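You operate a simulated robot arm through the tools that you are given. There is no shell and no other tool.

Carry out the task below with a simulated robot arm. There is one attempt and no reset: what you move stays moved.

JOB
Put things in order on the left wall bench. At the end: the white peg from the left wall bench is on the beige template; the brown white-headed peg from the left wall bench is on the brown carton; two of the pins from the left wall bench are on the black steel plate on the left wall bench; whatever was shut is shut again. Leave all else as you found it, and nothing knocked over.

It is judged by the outcome, as a careful person would: the job done as asked, and still so three seconds after it is handed in. It fails if anything else is knocked over, pushed out of place, dropped, spilled or broken.

ROBOT AND FRAMES
A 7-joint arm with a two-finger gripper, fixed in place. Base frame: the origin is on the floor under the middle of its stand, x ahead of it, y to its left, z up; the work surface is at about z = 0.9. Readings come in m, rad, newtons and seconds.
With the tool pointing down near the work surface it reaches from about 0.34 to 0.72 m from the base axis. Its first joint turns from -1.152 to 1.152 rad. Payload 2.45 kg.
The TCP is the grasp point between the finger pads, 0.026 m short of the fingertips. In the tool frame z runs along the fingers and y along their closing line. The gripper opens to 0.096 m; its body begins 0.069 m behind the TCP.
Orientation is that of the tool frame in the base frame, as a unit quaternion [x, y, z, w]. With the fingers straight down and closing along the base's y, the tool's x points along the base's -x, its y along +y and its z along -z.

CONTROLS
- The arm moves only by the tool play_rows. Its argument "steps" is one flat list of numbers, 7 for each row, row after row: the shift along the tool's x, y, z in units of 100 mm (1.0 is 100 mm), then the turn, a rotation vector about the tool's x, y, z in units of 60 degrees (1.0 is 60 degrees), then the gripper command, from -1 (shut) to 1 (fully open), values between in proportion. In form: [x, y, z, ax, ay, az, jaw, x, y, z, ax, ay, az, jaw, ...]. A call has 1 to 20 rows; each row is the pose to reach, as a shift and turn from the pose commanded when the call began, along the tool's axes at that moment. A call with a number of a shift or a turn outside -1 to 1 is refused whole. Each row takes 0.2 s and may step no farther than 0.05 m and 0.15 rad from the row before; otherwise, or with a gripper value out of range, the whole call is refused. A pose out of reach is approached as far as the arm can. The call stops where the force on the tool passes 40 N (or 10 N more than at its start, if that is more) or the arm is blocked; 0.2 s more then pass. Each finger travels about 0.05 m/s and halts on what it meets, pressing with about 41 N; the grip force reading is that of the motor and also rises with nothing between the fingers. The clock runs only during rows and for 0.2 s after the last one: add rows that repeat a pose to give the fingers time. The reply holds the time, the measured pose of the TCP, the force on the tool along the base axes, the opening and the grip force, in the units named above and with some noise, with the torque about the TCP (base axes, N m) and any sound that the robot's microphone picked up, and new pictures: "pictures" is both (left out), scene, wrist or none.
- Cameras (640 x 400 px; columns grow to the right, rows downward): "scene" is fixed at [0.1587, -0.3935, 1.4124]; the picture's right is [0.81, -0.59, 0.00], its down [-0.41, -0.56, -0.73] and it looks along [0.43, 0.59, -0.69] (base axes); focal length 325 px, centre (320, 200). "wrist" rides on the gripper at [0.082, 0.003, -0.098] in the tool frame; the picture's right is [-0.04, 1.00, 0.00], its down [-0.73, -0.03, -0.68] and it looks along [-0.68, -0.03, 0.73] (tool axes); focal length 256 px, centre (320, 200). There is no depth. A picture from a camera that has moved, and an enlarged one, comes with that camera's place and axes in the base frame and with its lens.
- close_up(camera, box): a new picture of the part [left, top, right, bottom] of that camera's present view, enlarged. No time passes.
- sign_off(): hands the job in; it is judged then, once.

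Places have to be worked out from the pictures, the camera data and where the tool is seen. Open the gripper and draw the arm clear of the work before you hand the job in, unless the task says otherwise.

The tools are called after "Request:" as a command line: name --argument value ..., lists and objects as JSON in quotes. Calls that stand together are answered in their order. play_rows: Moves the arm, as the interface text tells. Its arguments: {"type":"object","properties":{"steps":{"type":"array"},"pictures":{"type":"string","enum":["both","scene","wrist","none"]}},"required":["steps"]} The other tools are called the same way: close_up (camera, box) takes an enlarged picture of a part of a camera's view; sign_off () hands the job in.

At the start:

```text
clock: 0.0
tcp_pos: [0.3324, -0.1097, 1.1631]
orientation: [0.0, 1.0, 0.0, 0.0]
force: [0.2, 0.2, -0.2]
wrist_torque: [0.02, 0.01, 0.0]
gripper_width: 0.0959
grasp_force: 0.0
```

scene: 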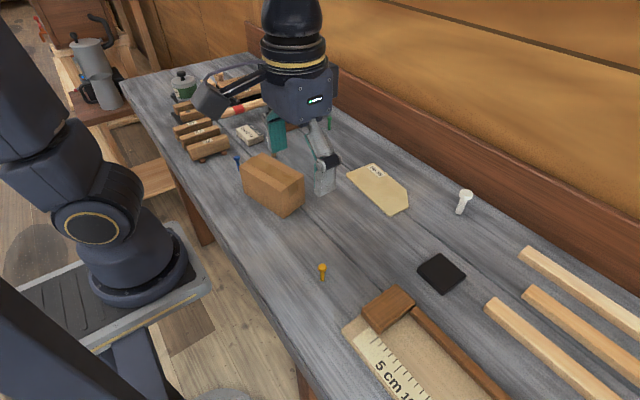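
wrist: 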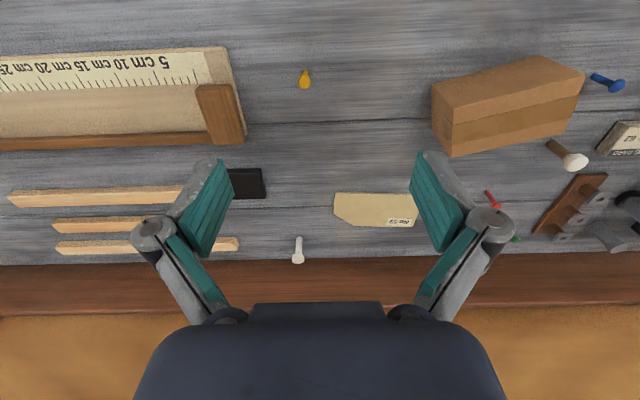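

The scene shows a bench with a white peg, an orange pin, a blue pin, a carton, a template and a black plate. I'll take enlarged views to identify everything before moving.

Request:
close_up --camera "scene" --box '[160, 60, 360, 220]'

Request:
close_up --camera "scene" --box '[300, 150, 500, 310]'

Request:
close_up --camera "wrist" --box '[400, 40, 640, 270]'

Request:
close_up --camera "wrist" --box '[200, 40, 440, 270]'

```text
2.50 times, centred on (260, 140) of scene
camera zoom: at [0.1587, -0.3935, 1.4124], right [0.81, -0.59, 0.0], down [-0.41, -0.56, -0.73], along [0.43, 0.59, -0.69], focal length 813 px, centre (470, 350)
```

zoom: 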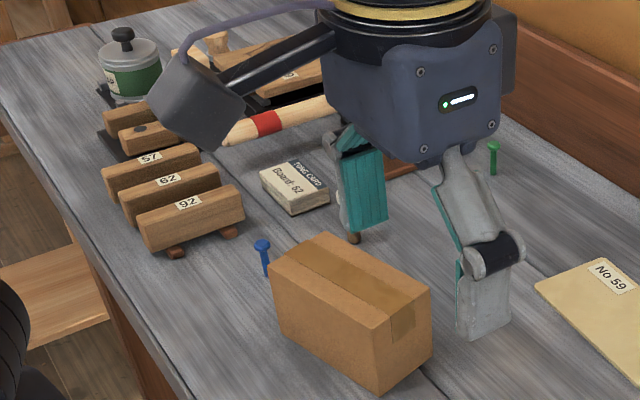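

```text
2.50 times, centred on (400, 230) of scene
camera zoom: at [0.1587, -0.3935, 1.4124], right [0.81, -0.59, 0.0], down [-0.41, -0.56, -0.73], along [0.43, 0.59, -0.69], focal length 813 px, centre (120, 125)
```

zoom: 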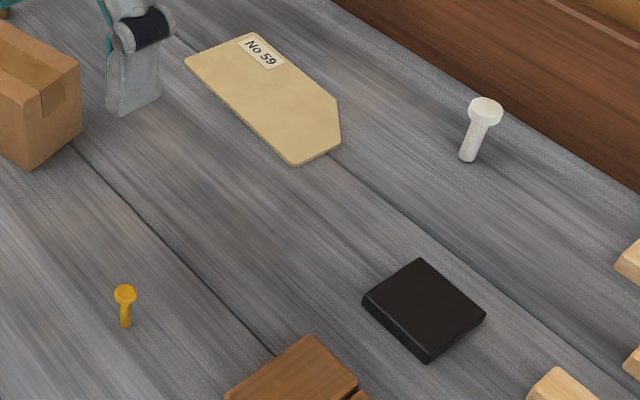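

```text
1.74 times, centred on (520, 155) of wrist
camera zoom: at [0.2504, -0.1067, 1.2606], right [0.04, 1.0, 0.0], down [0.73, -0.03, 0.68], along [0.68, -0.03, -0.73], focal length 445 px, centre (-28, 278)
```

zoom: 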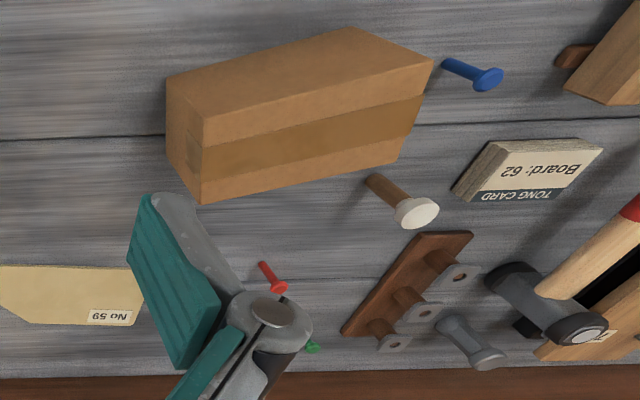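

```text
1.74 times, centred on (320, 155) of wrist
camera zoom: at [0.2504, -0.1067, 1.2606], right [0.04, 1.0, 0.0], down [0.73, -0.03, 0.68], along [0.68, -0.03, -0.73], focal length 445 px, centre (320, 278)
```

zoom: 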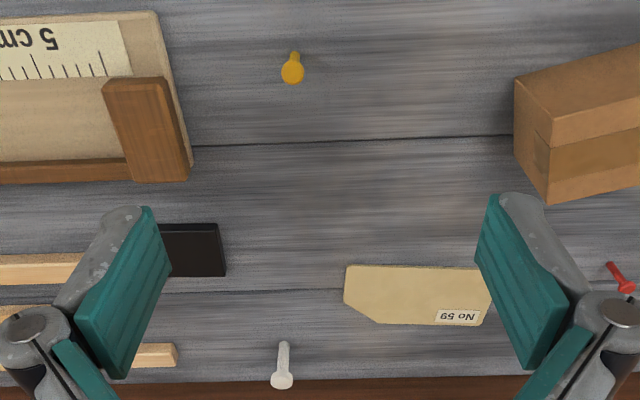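

The bench holds four upright pins (orange, blue, red, green), two pegs, the template, the carton and the plate. I estimate the orange pin at about (0.355, -0.129), so I'll move above it and check with the wrist camera.

Request:
play_rows --steps '[-0.06, -0.05, 0.25, 0, 0, 0, 0.1, -0.12, -0.1, 0.5, 0, 0, 0, 0.1, -0.17, -0.15, 0.75, 0, 0, 0, 0.1, -0.226, -0.198, 1.0, 0, 0, 0, 0.1, -0.226, -0.198, 1.0, 0, 0, 0, 0.1, -0.226, -0.198, 1.0, 0, 0, 0, 0.1]' --pictures "both"

```text
clock: 1.4
tcp_pos: [0.3552, -0.13, 1.0629]
orientation: [0.0, 1.0, 0.0, 0.0]
force: [0.5, 0.0, 0.9]
wrist_torque: [0.02, -0.01, 0.0]
gripper_width: 0.0529
grasp_force: 0.0
camera wrist: at [0.2733, -0.1269, 1.1605], right [0.04, 1.0, 0.0], down [0.73, -0.03, 0.68], along [0.68, -0.03, -0.73], focal length 256 px, centre (320, 200)
```

scene: 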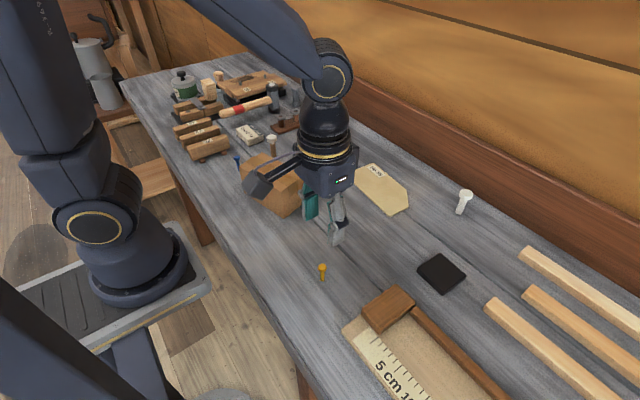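
wrist: 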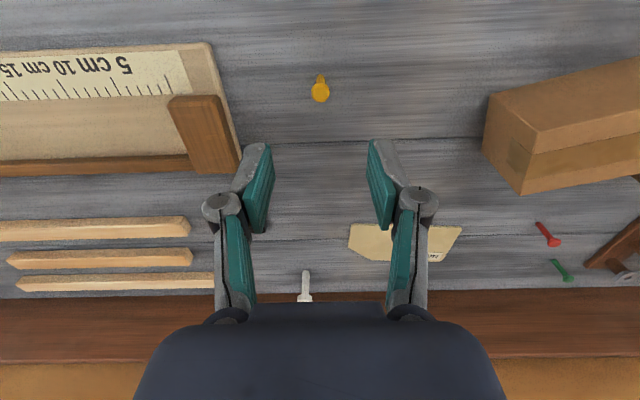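

The arm tracks well. I'll zoom on the orange pin in both views to refine its position and shape.

Request:
close_up --camera "wrist" --box '[280, 60, 360, 110]'

Request:
close_up --camera "scene" --box '[282, 245, 362, 295]'

Request:
close_up --camera "scene" --box '[160, 60, 320, 160]'

```text
8.00 times, centred on (320, 85) of wrist
camera zoom: at [0.2733, -0.1269, 1.1605], right [0.04, 1.0, 0.0], down [0.73, -0.03, 0.68], along [0.68, -0.03, -0.73], focal length 2048 px, centre (320, 1120)
```

zoom: 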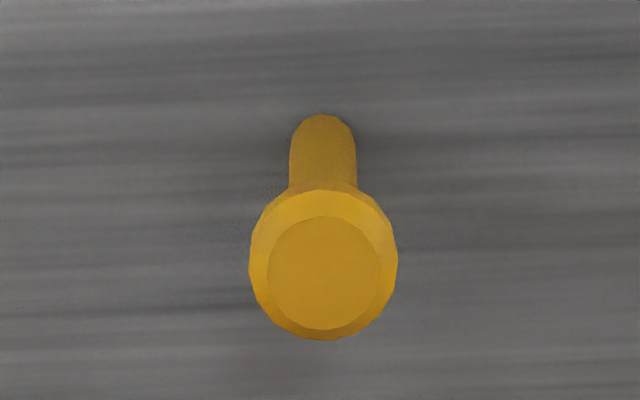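

```text
8.00 times, centred on (322, 270) of scene
camera zoom: at [0.1587, -0.3935, 1.4124], right [0.81, -0.59, 0.0], down [-0.41, -0.56, -0.73], along [0.43, 0.59, -0.69], focal length 2603 px, centre (304, -360)
```

zoom: 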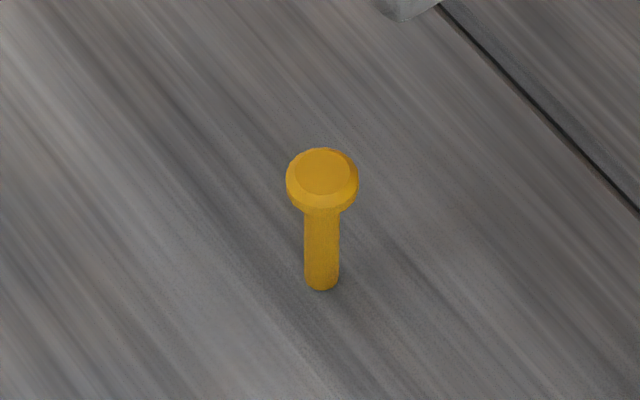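

```text
4.00 times, centred on (240, 110) of scene
camera zoom: at [0.1587, -0.3935, 1.4124], right [0.81, -0.59, 0.0], down [-0.41, -0.56, -0.73], along [0.43, 0.59, -0.69], focal length 1302 px, centre (640, 560)
```

zoom: 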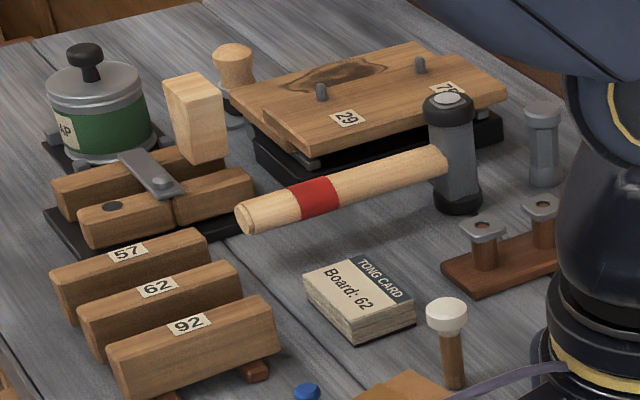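

The orange pin stands at about (0.355, -0.130). Its head is 15 mm wide and tops out near z = 0.942, so I'll descend partway and check the alignment.

Request:
play_rows --steps '[0, 0, 0.25, 0, 0, 0, 0.0, 0, 0, 0.5, 0, 0, 0, 0.0, 0, 0, 0.75, 0, 0, 0, 0.0, 0, 0, 0.9, 0, 0, 0, 0.0, 0, 0, 0.9, 0, 0, 0, 0.0]' --pictures "both"

```text
clock: 2.6
tcp_pos: [0.3545, -0.1301, 0.9726]
orientation: [0.0, 1.0, 0.001, 0.0]
force: [0.3, 0.4, 0.0]
wrist_torque: [0.02, 0.01, 0.02]
gripper_width: 0.0482
grasp_force: 0.1
camera wrist: at [0.2729, -0.1264, 1.071], right [0.04, 1.0, 0.0], down [0.73, -0.03, 0.68], along [0.68, -0.03, -0.73], focal length 256 px, centre (320, 200)
```

scene: 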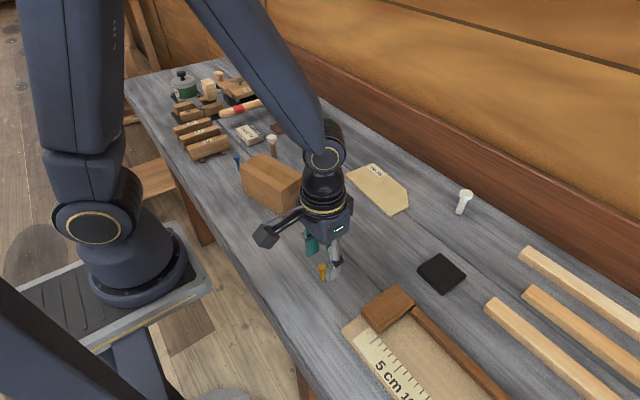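
wrist: 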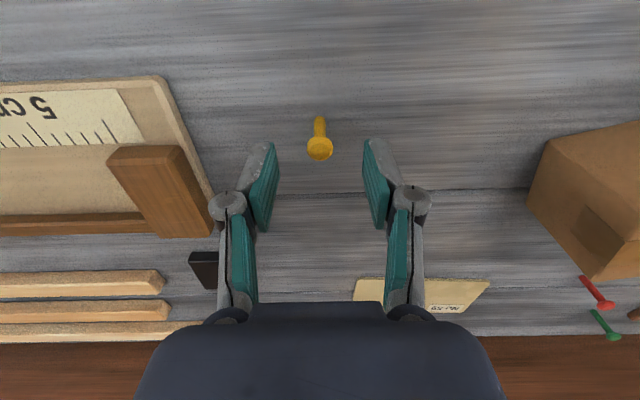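

The pin head is centred between the pads, at the spot expected for a point directly below the TCP. I'll descend to z ≈ 0.937 and close.

Request:
play_rows --steps '[0, 0, 0.12, 0, 0, 0, 0.0, 0, 0, 0.24, 0, 0, 0, 0.0, 0, 0, 0.36, 0, 0, 0, 0.0, 0, 0, 0.36, 0, 0, 0, 0.0, 0, 0, 0.36, 0, 0, 0, -0.5, 0, 0, 0.36, 0, 0, 0, -1, 0, 0, 0.36, 0, 0, 0, -1, 0, 0, 0.36, 0, 0, 0, -1]' --pictures "both"

```text
clock: 4.4
tcp_pos: [0.3548, -0.1273, 0.9363]
orientation: [0.0, 1.0, 0.0, 0.0]
force: [0.5, 0.7, 0.0]
wrist_torque: [-0.02, -0.01, 0.0]
gripper_width: 0.006
grasp_force: 33.5
camera wrist: at [0.2731, -0.1255, 1.0346], right [0.04, 1.0, 0.0], down [0.73, -0.03, 0.68], along [0.68, -0.03, -0.73], focal length 256 px, centre (320, 200)
```

scene: 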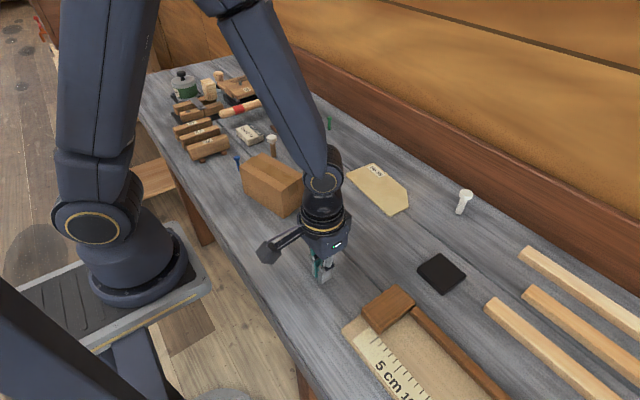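
wrist: 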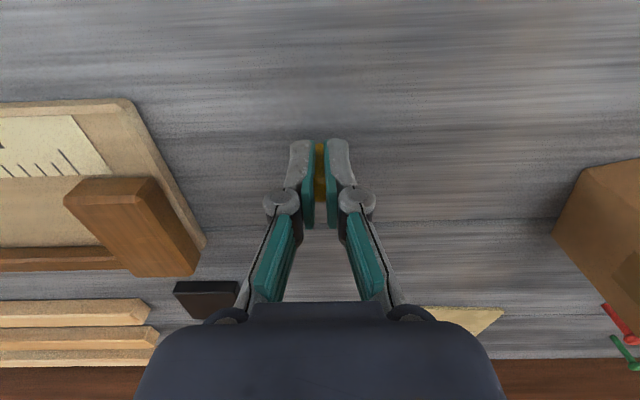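

The width reads 6 mm, less than the head, so I'll zoom to see how the pin is held.

Request:
close_up --camera "wrist" --box '[270, 120, 370, 230]'

Request:
close_up --camera "scene" --box '[282, 235, 362, 295]'

```text
3.64 times, centred on (320, 175) of wrist
camera zoom: at [0.2731, -0.1255, 1.0346], right [0.04, 1.0, 0.0], down [0.73, -0.03, 0.68], along [0.68, -0.03, -0.73], focal length 931 px, centre (320, 291)
```

zoom: 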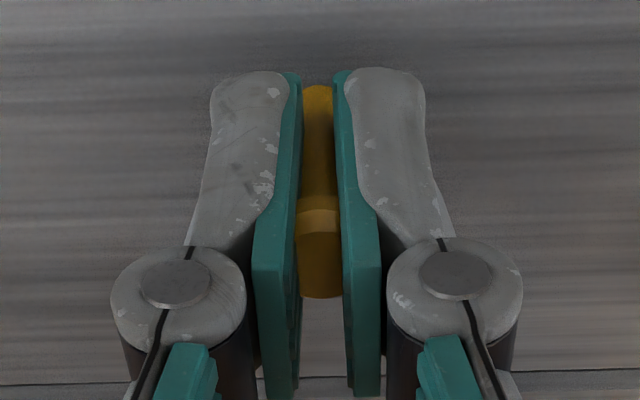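

```text
6.67 times, centred on (322, 265) of scene
camera zoom: at [0.1587, -0.3935, 1.4124], right [0.81, -0.59, 0.0], down [-0.41, -0.56, -0.73], along [0.43, 0.59, -0.69], focal length 2169 px, centre (307, -233)
```

zoom: 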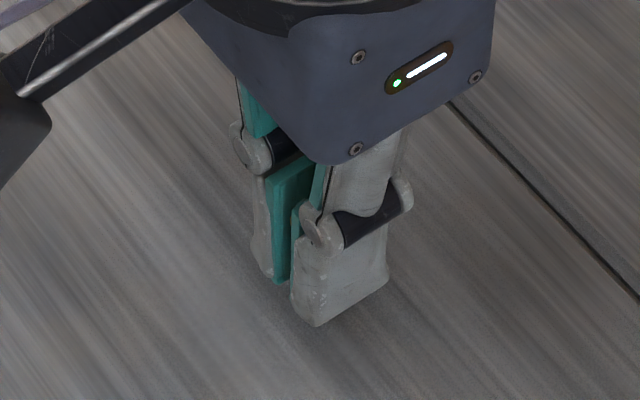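

The pads hold the pin firmly along its shaft. I'll lift it straight up and check.

Request:
play_rows --steps '[0, 0, -0.1, 0, 0, 0, -1, 0, 0, -0.3, 0, 0, 0, -1, 0, 0, -0.6, 0, 0, 0, -1, 0, 0, -0.9, 0, 0, 0, -1, 0, 0, -0.9, 0, 0, 0, -1]' --pictures "both"

```text
clock: 5.6
tcp_pos: [0.3553, -0.131, 1.0254]
orientation: [0.0, 1.0, 0.0, 0.0]
force: [0.2, 0.7, 0.1]
wrist_torque: [0.02, 0.0, 0.01]
gripper_width: 0.006
grasp_force: 33.1
camera wrist: at [0.2724, -0.1268, 1.1237], right [0.04, 1.0, 0.0], down [0.73, -0.03, 0.68], along [0.68, -0.03, -0.73], focal length 256 px, centre (320, 200)
```

scene: 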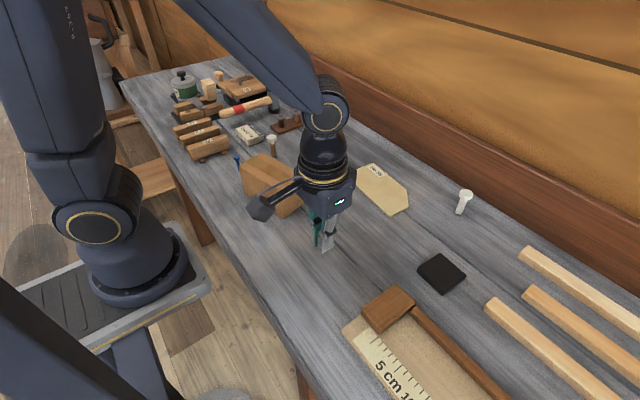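
wrist: 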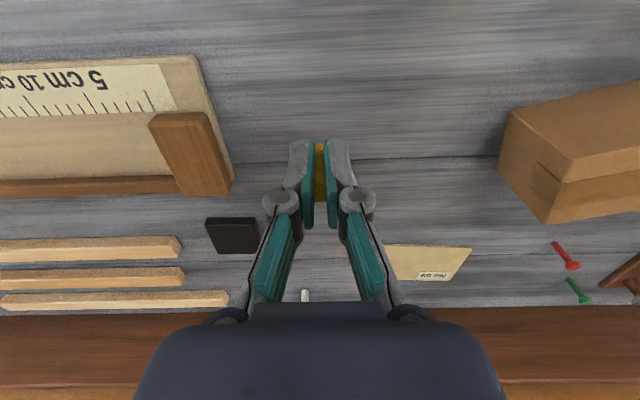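

The pin came up cleanly. I'll carry it toward the black plate at about (0.538, -0.249) in two legs.

Request:
play_rows --steps '[-0.25, -0.2, 0, 0, 0, 0, -1, -0.5, -0.4, 0, 0, 0, 0, -1, -0.75, -0.6, 0, 0, 0, 0, -1, -1.0, -0.8, 0, 0, 0, 0, -1, -1.0, -0.8, 0, 0, 0, 0, -1]' --pictures "wrist"

Request:
close_up --camera "wrist" --box '[160, 120, 400, 270]'

Request:
close_up --camera "scene" --box '[400, 240, 480, 300]'

```text
clock: 6.8
tcp_pos: [0.4555, -0.2098, 1.0251]
orientation: [0.0, 1.0, 0.0, 0.0]
force: [0.4, 0.3, 0.0]
wrist_torque: [0.0, -0.04, 0.03]
gripper_width: 0.006
grasp_force: 34.9
camera wrist: at [0.3735, -0.2068, 1.1229], right [0.04, 1.0, 0.0], down [0.73, -0.03, 0.68], along [0.68, -0.03, -0.73], focal length 256 px, centre (320, 200)
```

wrist: 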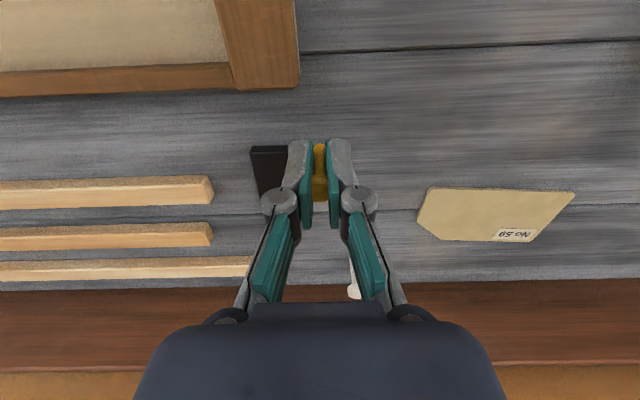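

```text
2.67 times, centred on (280, 195) of wrist
camera zoom: at [0.3735, -0.2068, 1.1229], right [0.04, 1.0, 0.0], down [0.73, -0.03, 0.68], along [0.68, -0.03, -0.73], focal length 683 px, centre (427, 213)
```

zoom: 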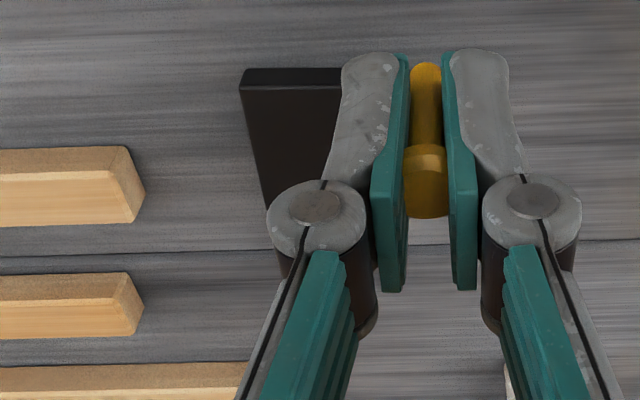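

```text
6.67 times, centred on (440, 270) of scene
camera zoom: at [0.1587, -0.3935, 1.4124], right [0.81, -0.59, 0.0], down [-0.41, -0.56, -0.73], along [0.43, 0.59, -0.69], focal length 2169 px, centre (-480, -267)
```

zoom: 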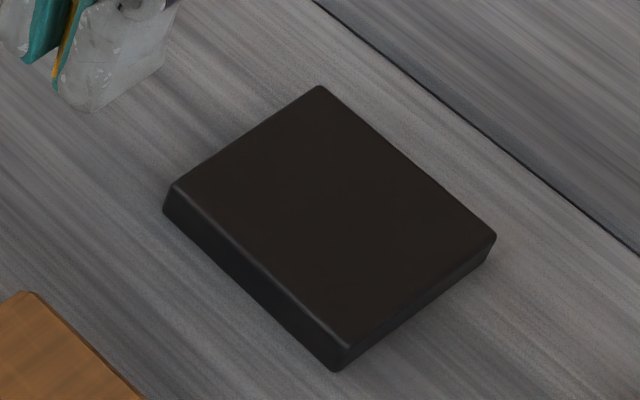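

The plate spans x 0.508–0.569 and y -0.279 to -0.218, with its top at about z = 0.910. I'll carry the pin to (0.555, -0.260), keeping it high.

Request:
play_rows --steps '[-0.25, -0.13, 0, 0, 0, 0, -1, -0.5, -0.25, 0, 0, 0, 0, -1, -0.75, -0.38, 0, 0, 0, 0, -1, -1.0, -0.505, 0, 0, 0, 0, -1, -1.0, -0.505, 0.2, 0, 0, 0, -1, -1.0, -0.505, 0.4, 0, 0, 0, -1, -1.0, -0.505, 0.6, 0, 0, 0, -1, -1.0, -0.505, 0.6, 0, 0, 0, -1]' --pictures "both"

Request:
close_up --camera "scene" --box '[390, 220, 490, 300]'

Request:
close_up --camera "wrist" --box '[260, 110, 380, 220]'

```text
clock: 8.6
tcp_pos: [0.5553, -0.26, 0.966]
orientation: [0.0, 1.0, -0.001, -0.001]
force: [-0.1, -0.3, -0.1]
wrist_torque: [0.01, 0.0, -0.04]
gripper_width: 0.0066
grasp_force: 35.1
camera wrist: at [0.4734, -0.2577, 1.0645], right [0.04, 1.0, 0.0], down [0.73, -0.03, 0.68], along [0.68, -0.03, -0.73], focal length 256 px, centre (320, 200)
```

scene: 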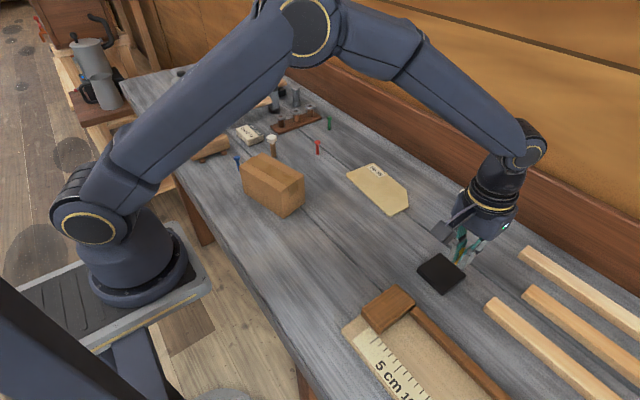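
wrist: 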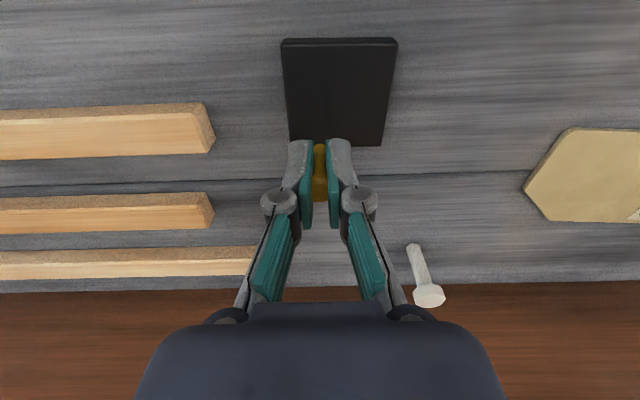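

```text
5.00 times, centred on (440, 260) of scene
camera zoom: at [0.1587, -0.3935, 1.4124], right [0.81, -0.59, 0.0], down [-0.41, -0.56, -0.73], along [0.43, 0.59, -0.69], focal length 1627 px, centre (-280, -100)
```

zoom: 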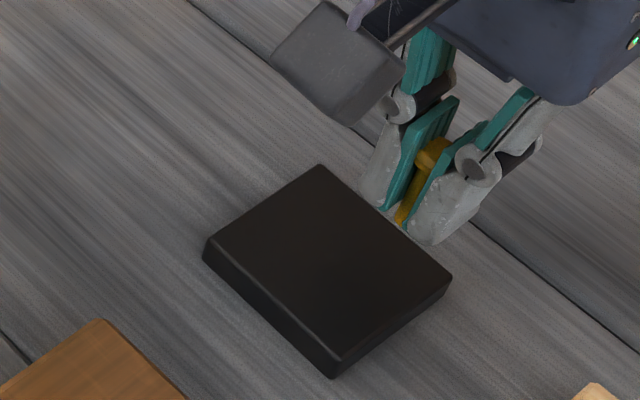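

```text
3.64 times, centred on (320, 165) of wrist
camera zoom: at [0.4734, -0.2577, 1.0645], right [0.04, 1.0, 0.0], down [0.73, -0.03, 0.68], along [0.68, -0.03, -0.73], focal length 931 px, centre (320, 327)
```

zoom: 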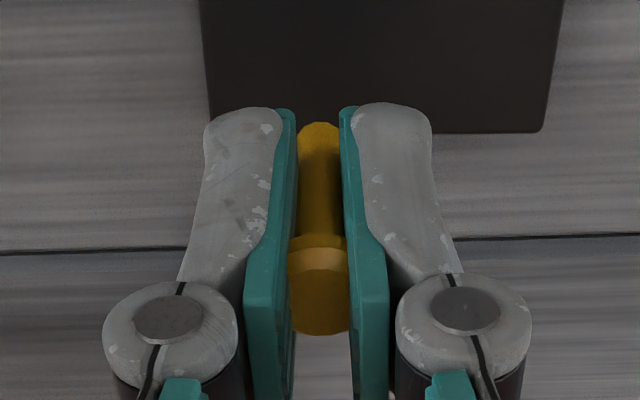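

The pin is over the plate's far half, 14 mm or more inside every edge. I'll lower it slowly to just above contact, watching force.

Request:
play_rows --steps '[0, 0, 0.06, 0, 0, 0, -1, 0, 0, 0.12, 0, 0, 0, -1, 0, 0, 0.17, 0, 0, 0, -1, 0, 0, 0.17, 0, 0, 0, -1]' --pictures "both"

Request:
close_up --camera "scene" --box '[410, 230, 490, 290]'

Request:
close_up --camera "wrist" --box '[260, 110, 380, 220]'

```text
clock: 9.6
tcp_pos: [0.5555, -0.2608, 0.949]
orientation: [0.0, 1.0, 0.0, 0.0]
force: [0.1, 0.3, 5.9]
wrist_torque: [0.04, -0.02, 0.03]
gripper_width: 0.0062
grasp_force: 34.7
camera wrist: at [0.4726, -0.2574, 1.0473], right [0.04, 1.0, 0.0], down [0.73, -0.03, 0.68], along [0.68, -0.03, -0.73], focal length 256 px, centre (320, 200)
```

scene: 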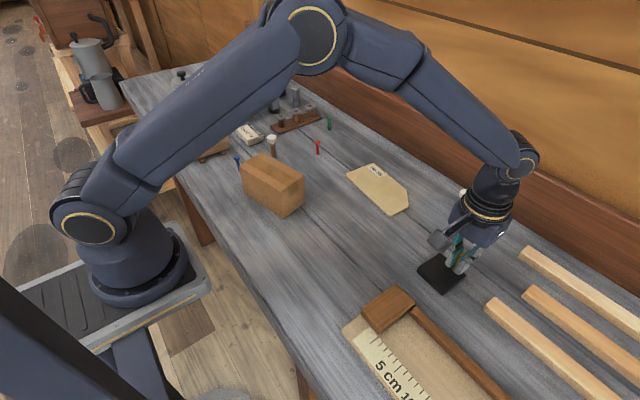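
wrist: 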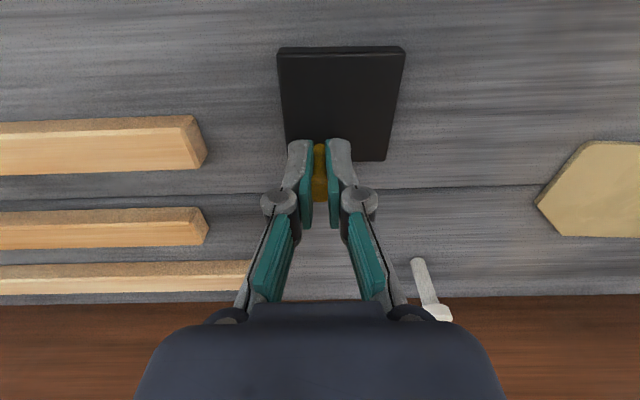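

```text
6.67 times, centred on (450, 260) of scene
camera zoom: at [0.1586, -0.3934, 1.4124], right [0.81, -0.59, 0.0], down [-0.4, -0.56, -0.73], along [0.43, 0.59, -0.69], focal length 2169 px, centre (-547, -200)
```

zoom: 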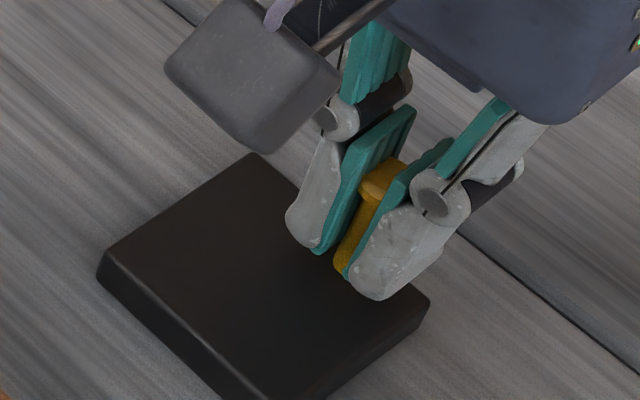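

```text
3.64 times, centred on (320, 165) of wrist
camera zoom: at [0.4726, -0.2574, 1.0473], right [0.04, 1.0, 0.0], down [0.73, -0.03, 0.68], along [0.68, -0.03, -0.73], focal length 931 px, centre (320, 327)
```

zoom: 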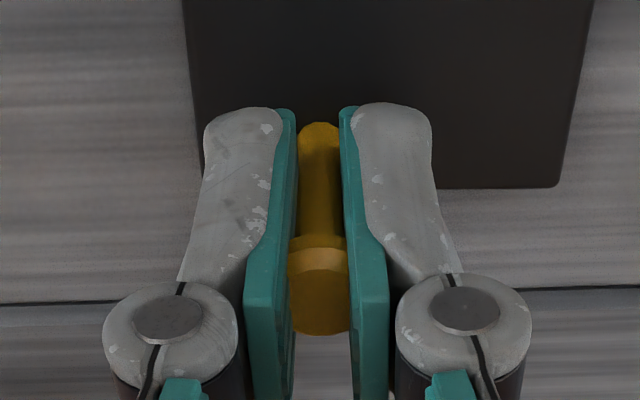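

A 5.9 N upward force shows the pin is resting on the plate. I'll open the fingers gradually, then rise straight up.

Request:
play_rows --steps '[0, 0, 0, 0, 0, 0, -0.85, 0, 0, 0, 0, 0, 0, -0.7, 0, 0, 0, 0, 0, 0, -0.55, 0, 0, 0, 0, 0, 0, -0.4, 0, 0, 0, 0, 0, 0, -0.2, 0, 0, 0, 0, 0, 0, -0.1, 0, 0, 0, 0, 0, 0, -0.1]' --pictures "both"

Request:
close_up --camera "wrist" --box '[260, 110, 380, 220]'

```text
clock: 11.2
tcp_pos: [0.5554, -0.2595, 0.9489]
orientation: [0.0, 1.0, 0.0, 0.0]
force: [0.2, -0.1, 0.1]
wrist_torque: [-0.04, 0.04, 0.01]
gripper_width: 0.0433
grasp_force: 0.1
camera wrist: at [0.4726, -0.2573, 1.0469], right [0.04, 1.0, 0.0], down [0.73, -0.03, 0.68], along [0.68, -0.03, -0.73], focal length 256 px, centre (320, 200)
```

scene: 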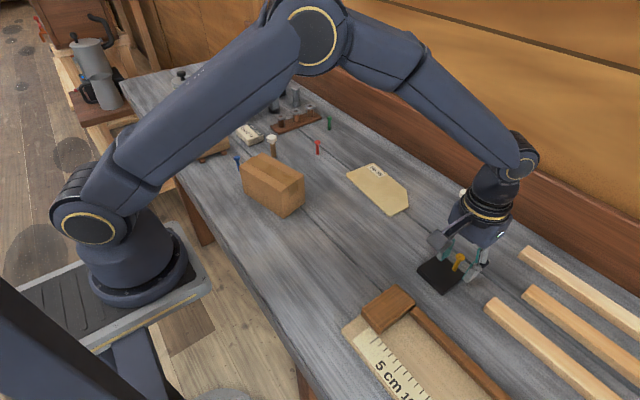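
wrist: 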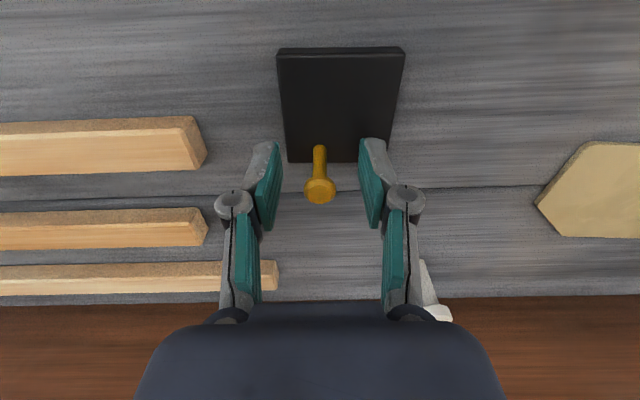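

```text
3.64 times, centred on (320, 165) of wrist
camera zoom: at [0.4726, -0.2573, 1.0469], right [0.04, 1.0, 0.0], down [0.73, -0.03, 0.68], along [0.68, -0.03, -0.73], focal length 931 px, centre (320, 327)
```

zoom: 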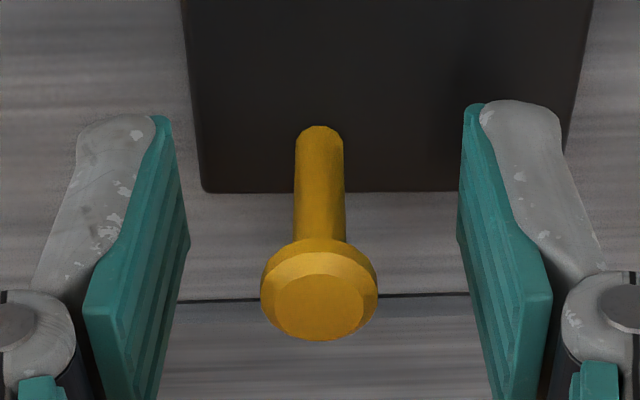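

The pin stands upright on the plate. I'll rise straight up and then move toward the white peg at about (0.699, -0.171).

Request:
play_rows --steps '[0, 0, -0.2, 0, 0, 0, -0.1, 0, 0, -0.5, 0, 0, 0, -0.1, 0, 0, -0.8, 0, 0, 0, 0.1, 0, 0, -1.0, 0, 0, 0, 0.2, -0.2, 0.2, -1.0, 0, 0, 0, 0.2, -0.45, 0.45, -1.0, 0, 0, 0, 0.2, -0.7, 0.7, -1.0, 0, 0, 0, 0.2, -0.85, 0.88, -1.0, 0, 0, 0, 0.2, -0.85, 0.88, -1.0, 0, 0, 0, 0.2]' --pictures "both"

Request:
close_up --camera "scene" --box '[400, 180, 500, 300]'

Request:
close_up --camera "wrist" --box '[240, 80, 400, 200]'

```text
clock: 13.2
tcp_pos: [0.6413, -0.1727, 1.0497]
orientation: [0.0, 1.0, 0.0, -0.001]
force: [-0.6, -0.1, -0.3]
wrist_torque: [-0.01, 0.03, 0.0]
gripper_width: 0.0574
grasp_force: 0.2
camera wrist: at [0.5585, -0.1686, 1.148], right [0.04, 1.0, 0.0], down [0.73, -0.03, 0.68], along [0.68, -0.03, -0.73], focal length 256 px, centre (320, 200)
```

scene: 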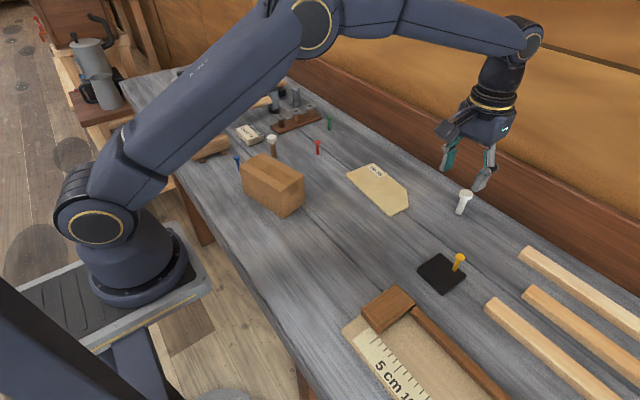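
wrist: 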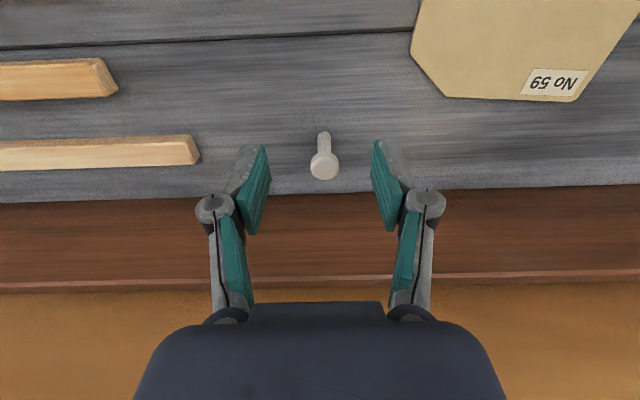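

```text
3.33 times, centred on (450, 240) of scene
camera zoom: at [0.1588, -0.3935, 1.4124], right [0.81, -0.59, 0.0], down [-0.41, -0.56, -0.73], along [0.43, 0.59, -0.69], focal length 1085 px, centre (-113, 67)
```

zoom: 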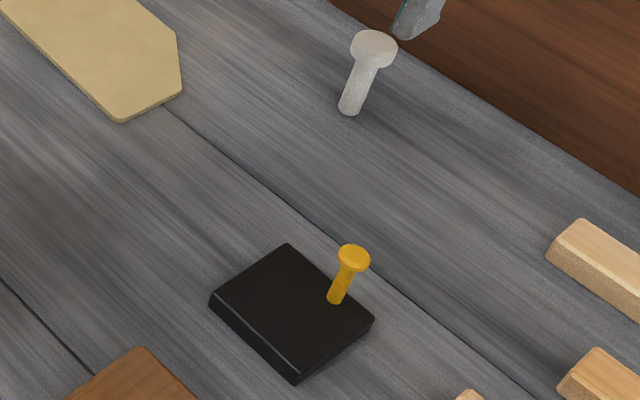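

```text
3.33 times, centred on (320, 140) of wrist
camera zoom: at [0.5585, -0.1686, 1.148], right [0.04, 1.0, 0.0], down [0.73, -0.03, 0.68], along [0.68, -0.03, -0.73], focal length 853 px, centre (320, 400)
```

zoom: 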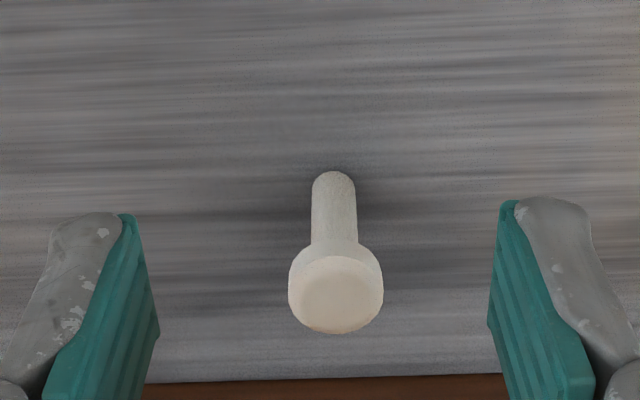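

The white peg is at about (0.697, -0.170), with its head top near 0.96 and 26 mm wide. I'll move above it and partway down, then check that the arm really reaches.

Request:
play_rows --steps '[-0.2, 0.005, 0, 0, 0, 0, 0.2, -0.4, 0.01, 0, 0, 0, 0, 0.2, -0.57, 0.015, 0, 0, 0, 0, 0.2, -0.57, 0.015, 0.2, 0, 0, 0, 0.2, -0.57, 0.015, 0.4, 0, 0, 0, 0.2, -0.57, 0.015, 0.5, 0, 0, 0, 0.2, -0.57, 0.015, 0.5, 0, 0, 0, 0.2]' --pictures "both"

Request:
close_up --camera "wrist" --box '[240, 80, 400, 200]'

Request:
close_up --camera "scene" --box '[400, 120, 540, 240]'

```text
clock: 14.8
tcp_pos: [0.6967, -0.1703, 0.998]
orientation: [0.0, 1.0, 0.0, 0.0]
force: [0.1, -0.3, -0.3]
wrist_torque: [-0.01, -0.01, 0.0]
gripper_width: 0.0577
grasp_force: 0.1
out of reach, approached as far as the arm can: row 3
camera wrist: at [0.6154, -0.1674, 1.0967], right [0.04, 1.0, 0.0], down [0.73, -0.03, 0.68], along [0.68, -0.03, -0.73], focal length 256 px, centre (320, 200)
```

scene: 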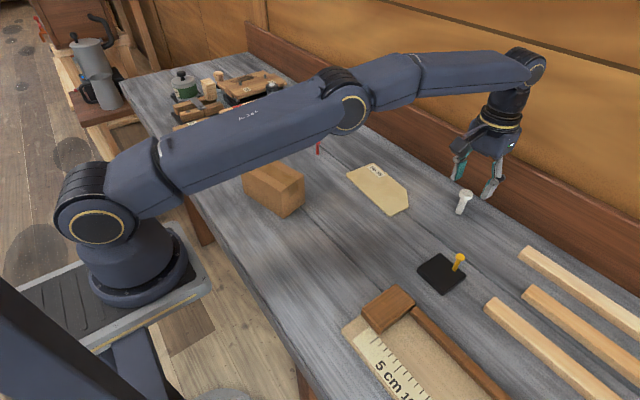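
wrist: 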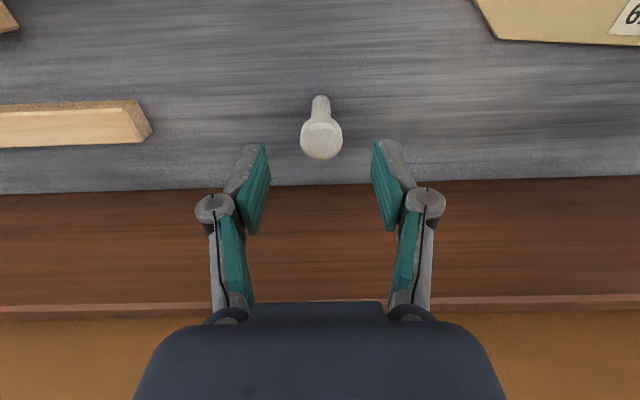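

```text
3.33 times, centred on (320, 140) of wrist
camera zoom: at [0.6154, -0.1674, 1.0967], right [0.04, 1.0, 0.0], down [0.73, -0.03, 0.68], along [0.68, -0.03, -0.73], focal length 853 px, centre (320, 400)
```

zoom: 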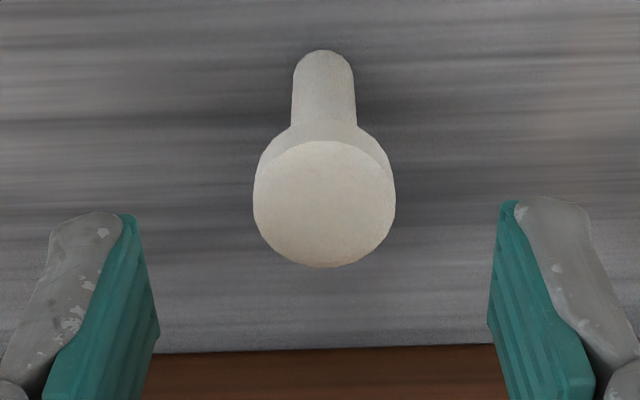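

```text
3.33 times, centred on (470, 180) of scene
camera zoom: at [0.1587, -0.3935, 1.4124], right [0.81, -0.59, 0.0], down [-0.41, -0.56, -0.73], along [0.43, 0.59, -0.69], focal length 1085 px, centre (-180, 267)
```

zoom: 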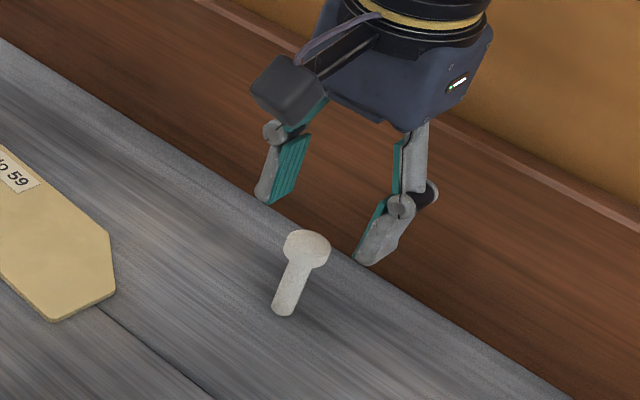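

The arm reached (0.697, -0.170) and the peg head is centred between the open pads. I'll descend to z ≈ 0.942.

Request:
play_rows --steps '[0.01, 0, 0.15, 0, 0, 0, 0.2, 0.01, 0, 0.3, 0, 0, 0, 0.2, 0.01, 0, 0.45, 0, 0, 0, 0.2, 0.01, 0, 0.58, 0, 0, 0, 0.2, 0.01, 0, 0.58, 0, 0, 0, 0.2]' --pictures "both"

Request:
close_up --camera "wrist" --box '[240, 80, 400, 230]'

Request:
close_up --camera "scene" --box '[420, 150, 520, 230]'

```text
clock: 16.0
tcp_pos: [0.6967, -0.1709, 0.9417]
orientation: [0.0, 1.0, 0.0, 0.001]
force: [-0.4, -0.1, 1.0]
wrist_torque: [0.03, -0.01, 0.03]
gripper_width: 0.0577
grasp_force: 0.0
camera wrist: at [0.6147, -0.1676, 1.0396], right [0.04, 1.0, 0.0], down [0.73, -0.03, 0.68], along [0.68, -0.03, -0.73], focal length 256 px, centre (320, 200)
```

scene: 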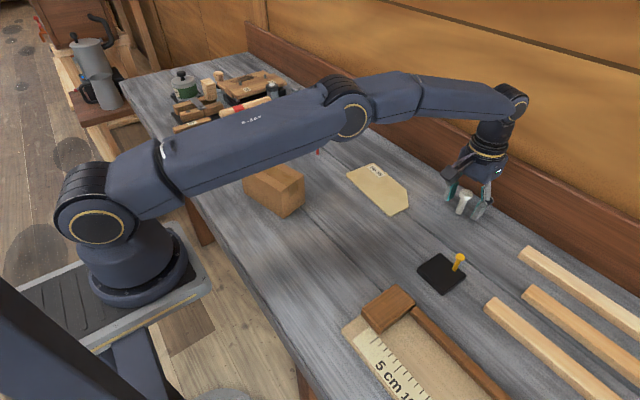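
wrist: 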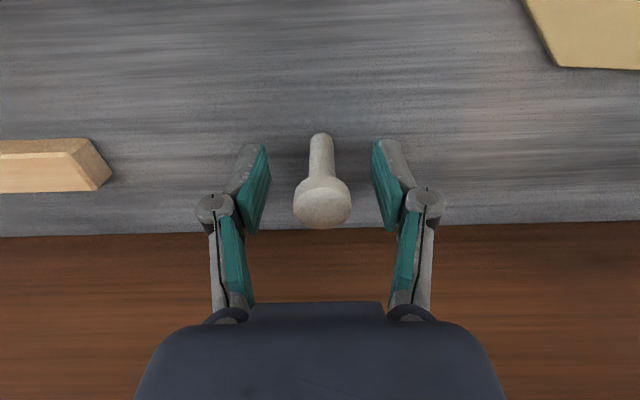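

```text
2.67 times, centred on (320, 155) of wrist
camera zoom: at [0.6147, -0.1676, 1.0396], right [0.04, 1.0, 0.0], down [0.73, -0.03, 0.68], along [0.68, -0.03, -0.73], focal length 683 px, centre (320, 320)
```

zoom: 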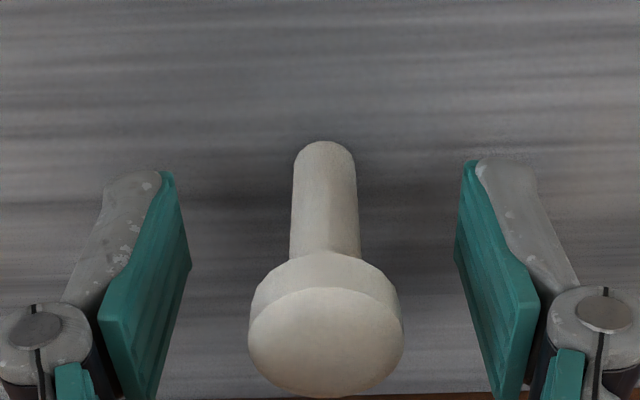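

```text
5.00 times, centred on (470, 190) of scene
camera zoom: at [0.1587, -0.3935, 1.4124], right [0.81, -0.59, 0.0], down [-0.41, -0.56, -0.73], along [0.43, 0.59, -0.69], focal length 1627 px, centre (-430, 250)
```

zoom: 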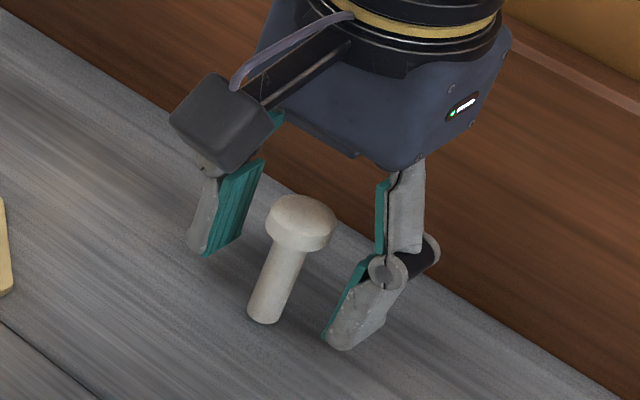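

The peg is centred, the pads straddle it, and the tips are about 16 mm above the bench. I'll close gently and check the grip.

Request:
play_rows --steps '[0, 0, 0, 0, 0, 0, 0, 0, 0, 0, 0, 0, 0, -0.2, 0, 0, 0, 0, 0, 0, -0.4, 0, 0, 0, 0, 0, 0, -0.6, 0, 0, 0, 0, 0, 0, -1, 0, 0, 0, 0, 0, 0, -1, 0, 0, 0, 0, 0, 0, -1]' --pictures "both"

Request:
close_up --camera "wrist" --box '[240, 100, 400, 230]'

Request:
close_up --camera "scene" --box '[420, 150, 520, 230]'

```text
clock: 17.6
tcp_pos: [0.6965, -0.1715, 0.9418]
orientation: [0.0, 1.0, 0.0, -0.001]
force: [-0.9, -0.3, -0.8]
wrist_torque: [0.04, 0.01, -0.03]
gripper_width: 0.0214
grasp_force: 41.0
camera wrist: at [0.6147, -0.1676, 1.0398], right [0.04, 1.0, 0.0], down [0.73, -0.03, 0.68], along [0.68, -0.03, -0.73], focal length 256 px, centre (320, 200)
```

scene: 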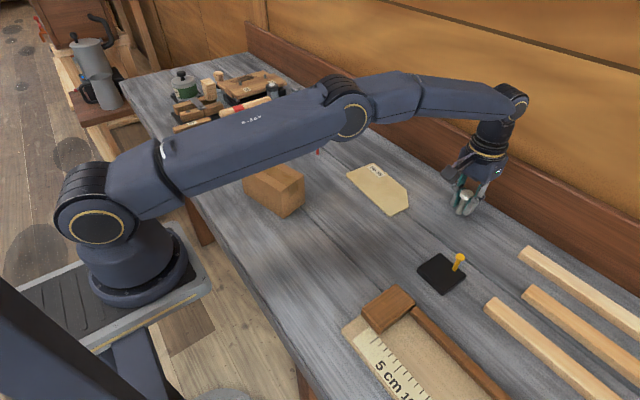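
wrist: 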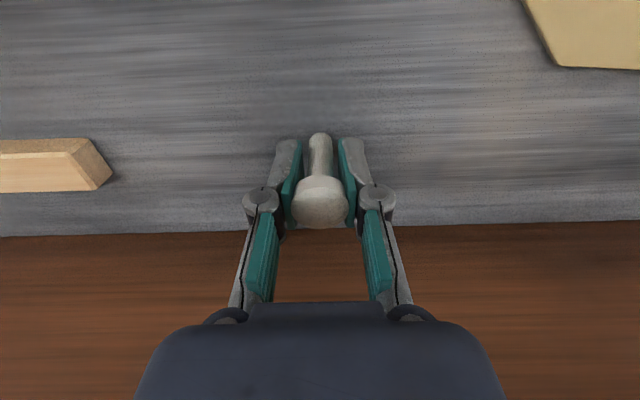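

```text
3.08 times, centred on (320, 165) of wrist
camera zoom: at [0.6147, -0.1676, 1.0398], right [0.04, 1.0, 0.0], down [0.73, -0.03, 0.68], along [0.68, -0.03, -0.73], focal length 788 px, centre (320, 308)
```

zoom: 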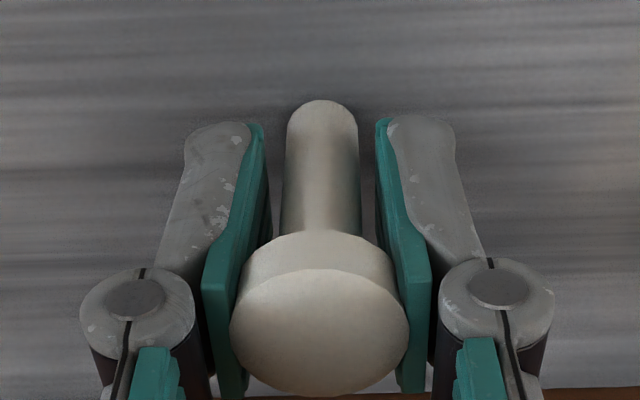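

```text
5.00 times, centred on (470, 190) of scene
camera zoom: at [0.1587, -0.3935, 1.4124], right [0.81, -0.59, 0.0], down [-0.41, -0.56, -0.73], along [0.43, 0.59, -0.69], focal length 1627 px, centre (-430, 250)
```

zoom: 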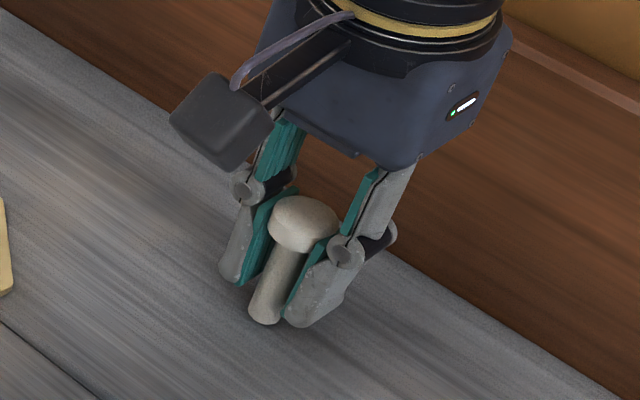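

The pads grip the head, with the width at 21 mm and the force at 41 N. I'll lift straight up by 40 mm and check that it hangs straight.

Request:
play_rows --steps '[0, 0, -0.1, 0, 0, 0, -1, 0, 0, -0.25, 0, 0, 0, -1, 0, 0, -0.4, 0, 0, 0, -1, 0, 0, -0.4, 0, 0, 0, -1]' --pictures "both"

Request:
close_up --camera "wrist" --box '[240, 100, 400, 230]'

Request:
close_up --camera "scene" --box '[420, 130, 520, 210]'

```text
clock: 18.6
tcp_pos: [0.697, -0.1694, 0.9821]
orientation: [0.0, 1.0, 0.0, 0.0]
force: [-0.3, -0.3, -0.2]
wrist_torque: [0.01, 0.01, 0.01]
gripper_width: 0.0211
grasp_force: 41.2
camera wrist: at [0.6147, -0.1672, 1.0805], right [0.04, 1.0, 0.0], down [0.73, -0.03, 0.68], along [0.68, -0.03, -0.73], focal length 256 px, centre (320, 200)
```

scene: 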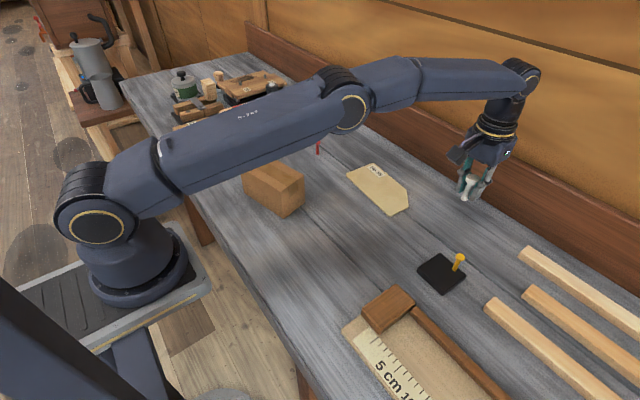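
wrist: 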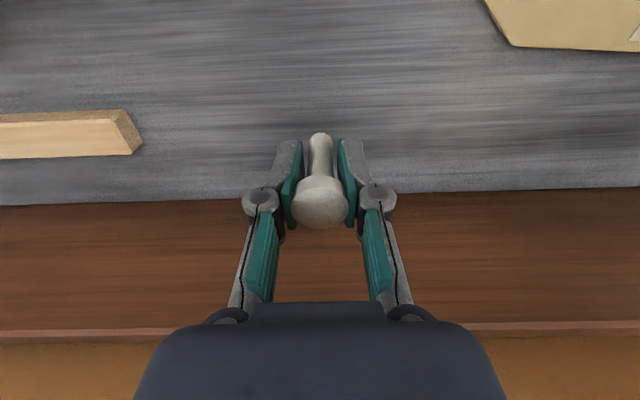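

```text
3.08 times, centred on (320, 165) of wrist
camera zoom: at [0.6147, -0.1672, 1.0805], right [0.04, 1.0, 0.0], down [0.73, -0.03, 0.68], along [0.68, -0.03, -0.73], focal length 788 px, centre (320, 308)
```

zoom: 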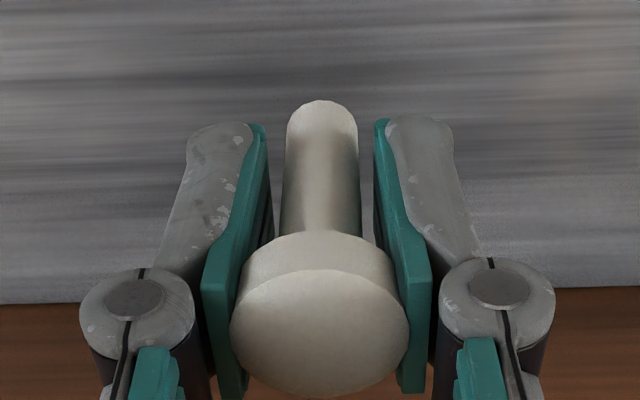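

```text
5.00 times, centred on (470, 170) of scene
camera zoom: at [0.1587, -0.3935, 1.4124], right [0.81, -0.59, 0.0], down [-0.41, -0.56, -0.73], along [0.43, 0.59, -0.69], focal length 1627 px, centre (-430, 350)
```

zoom: 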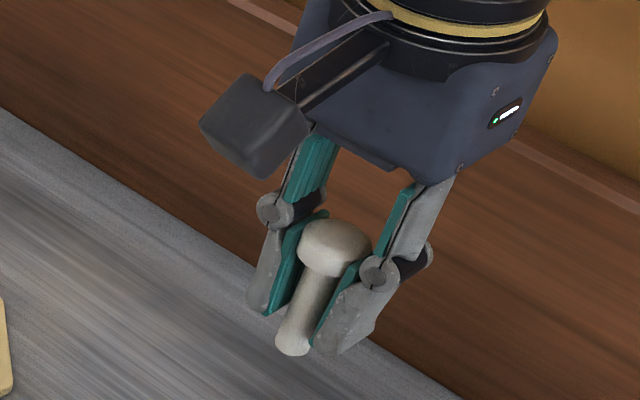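

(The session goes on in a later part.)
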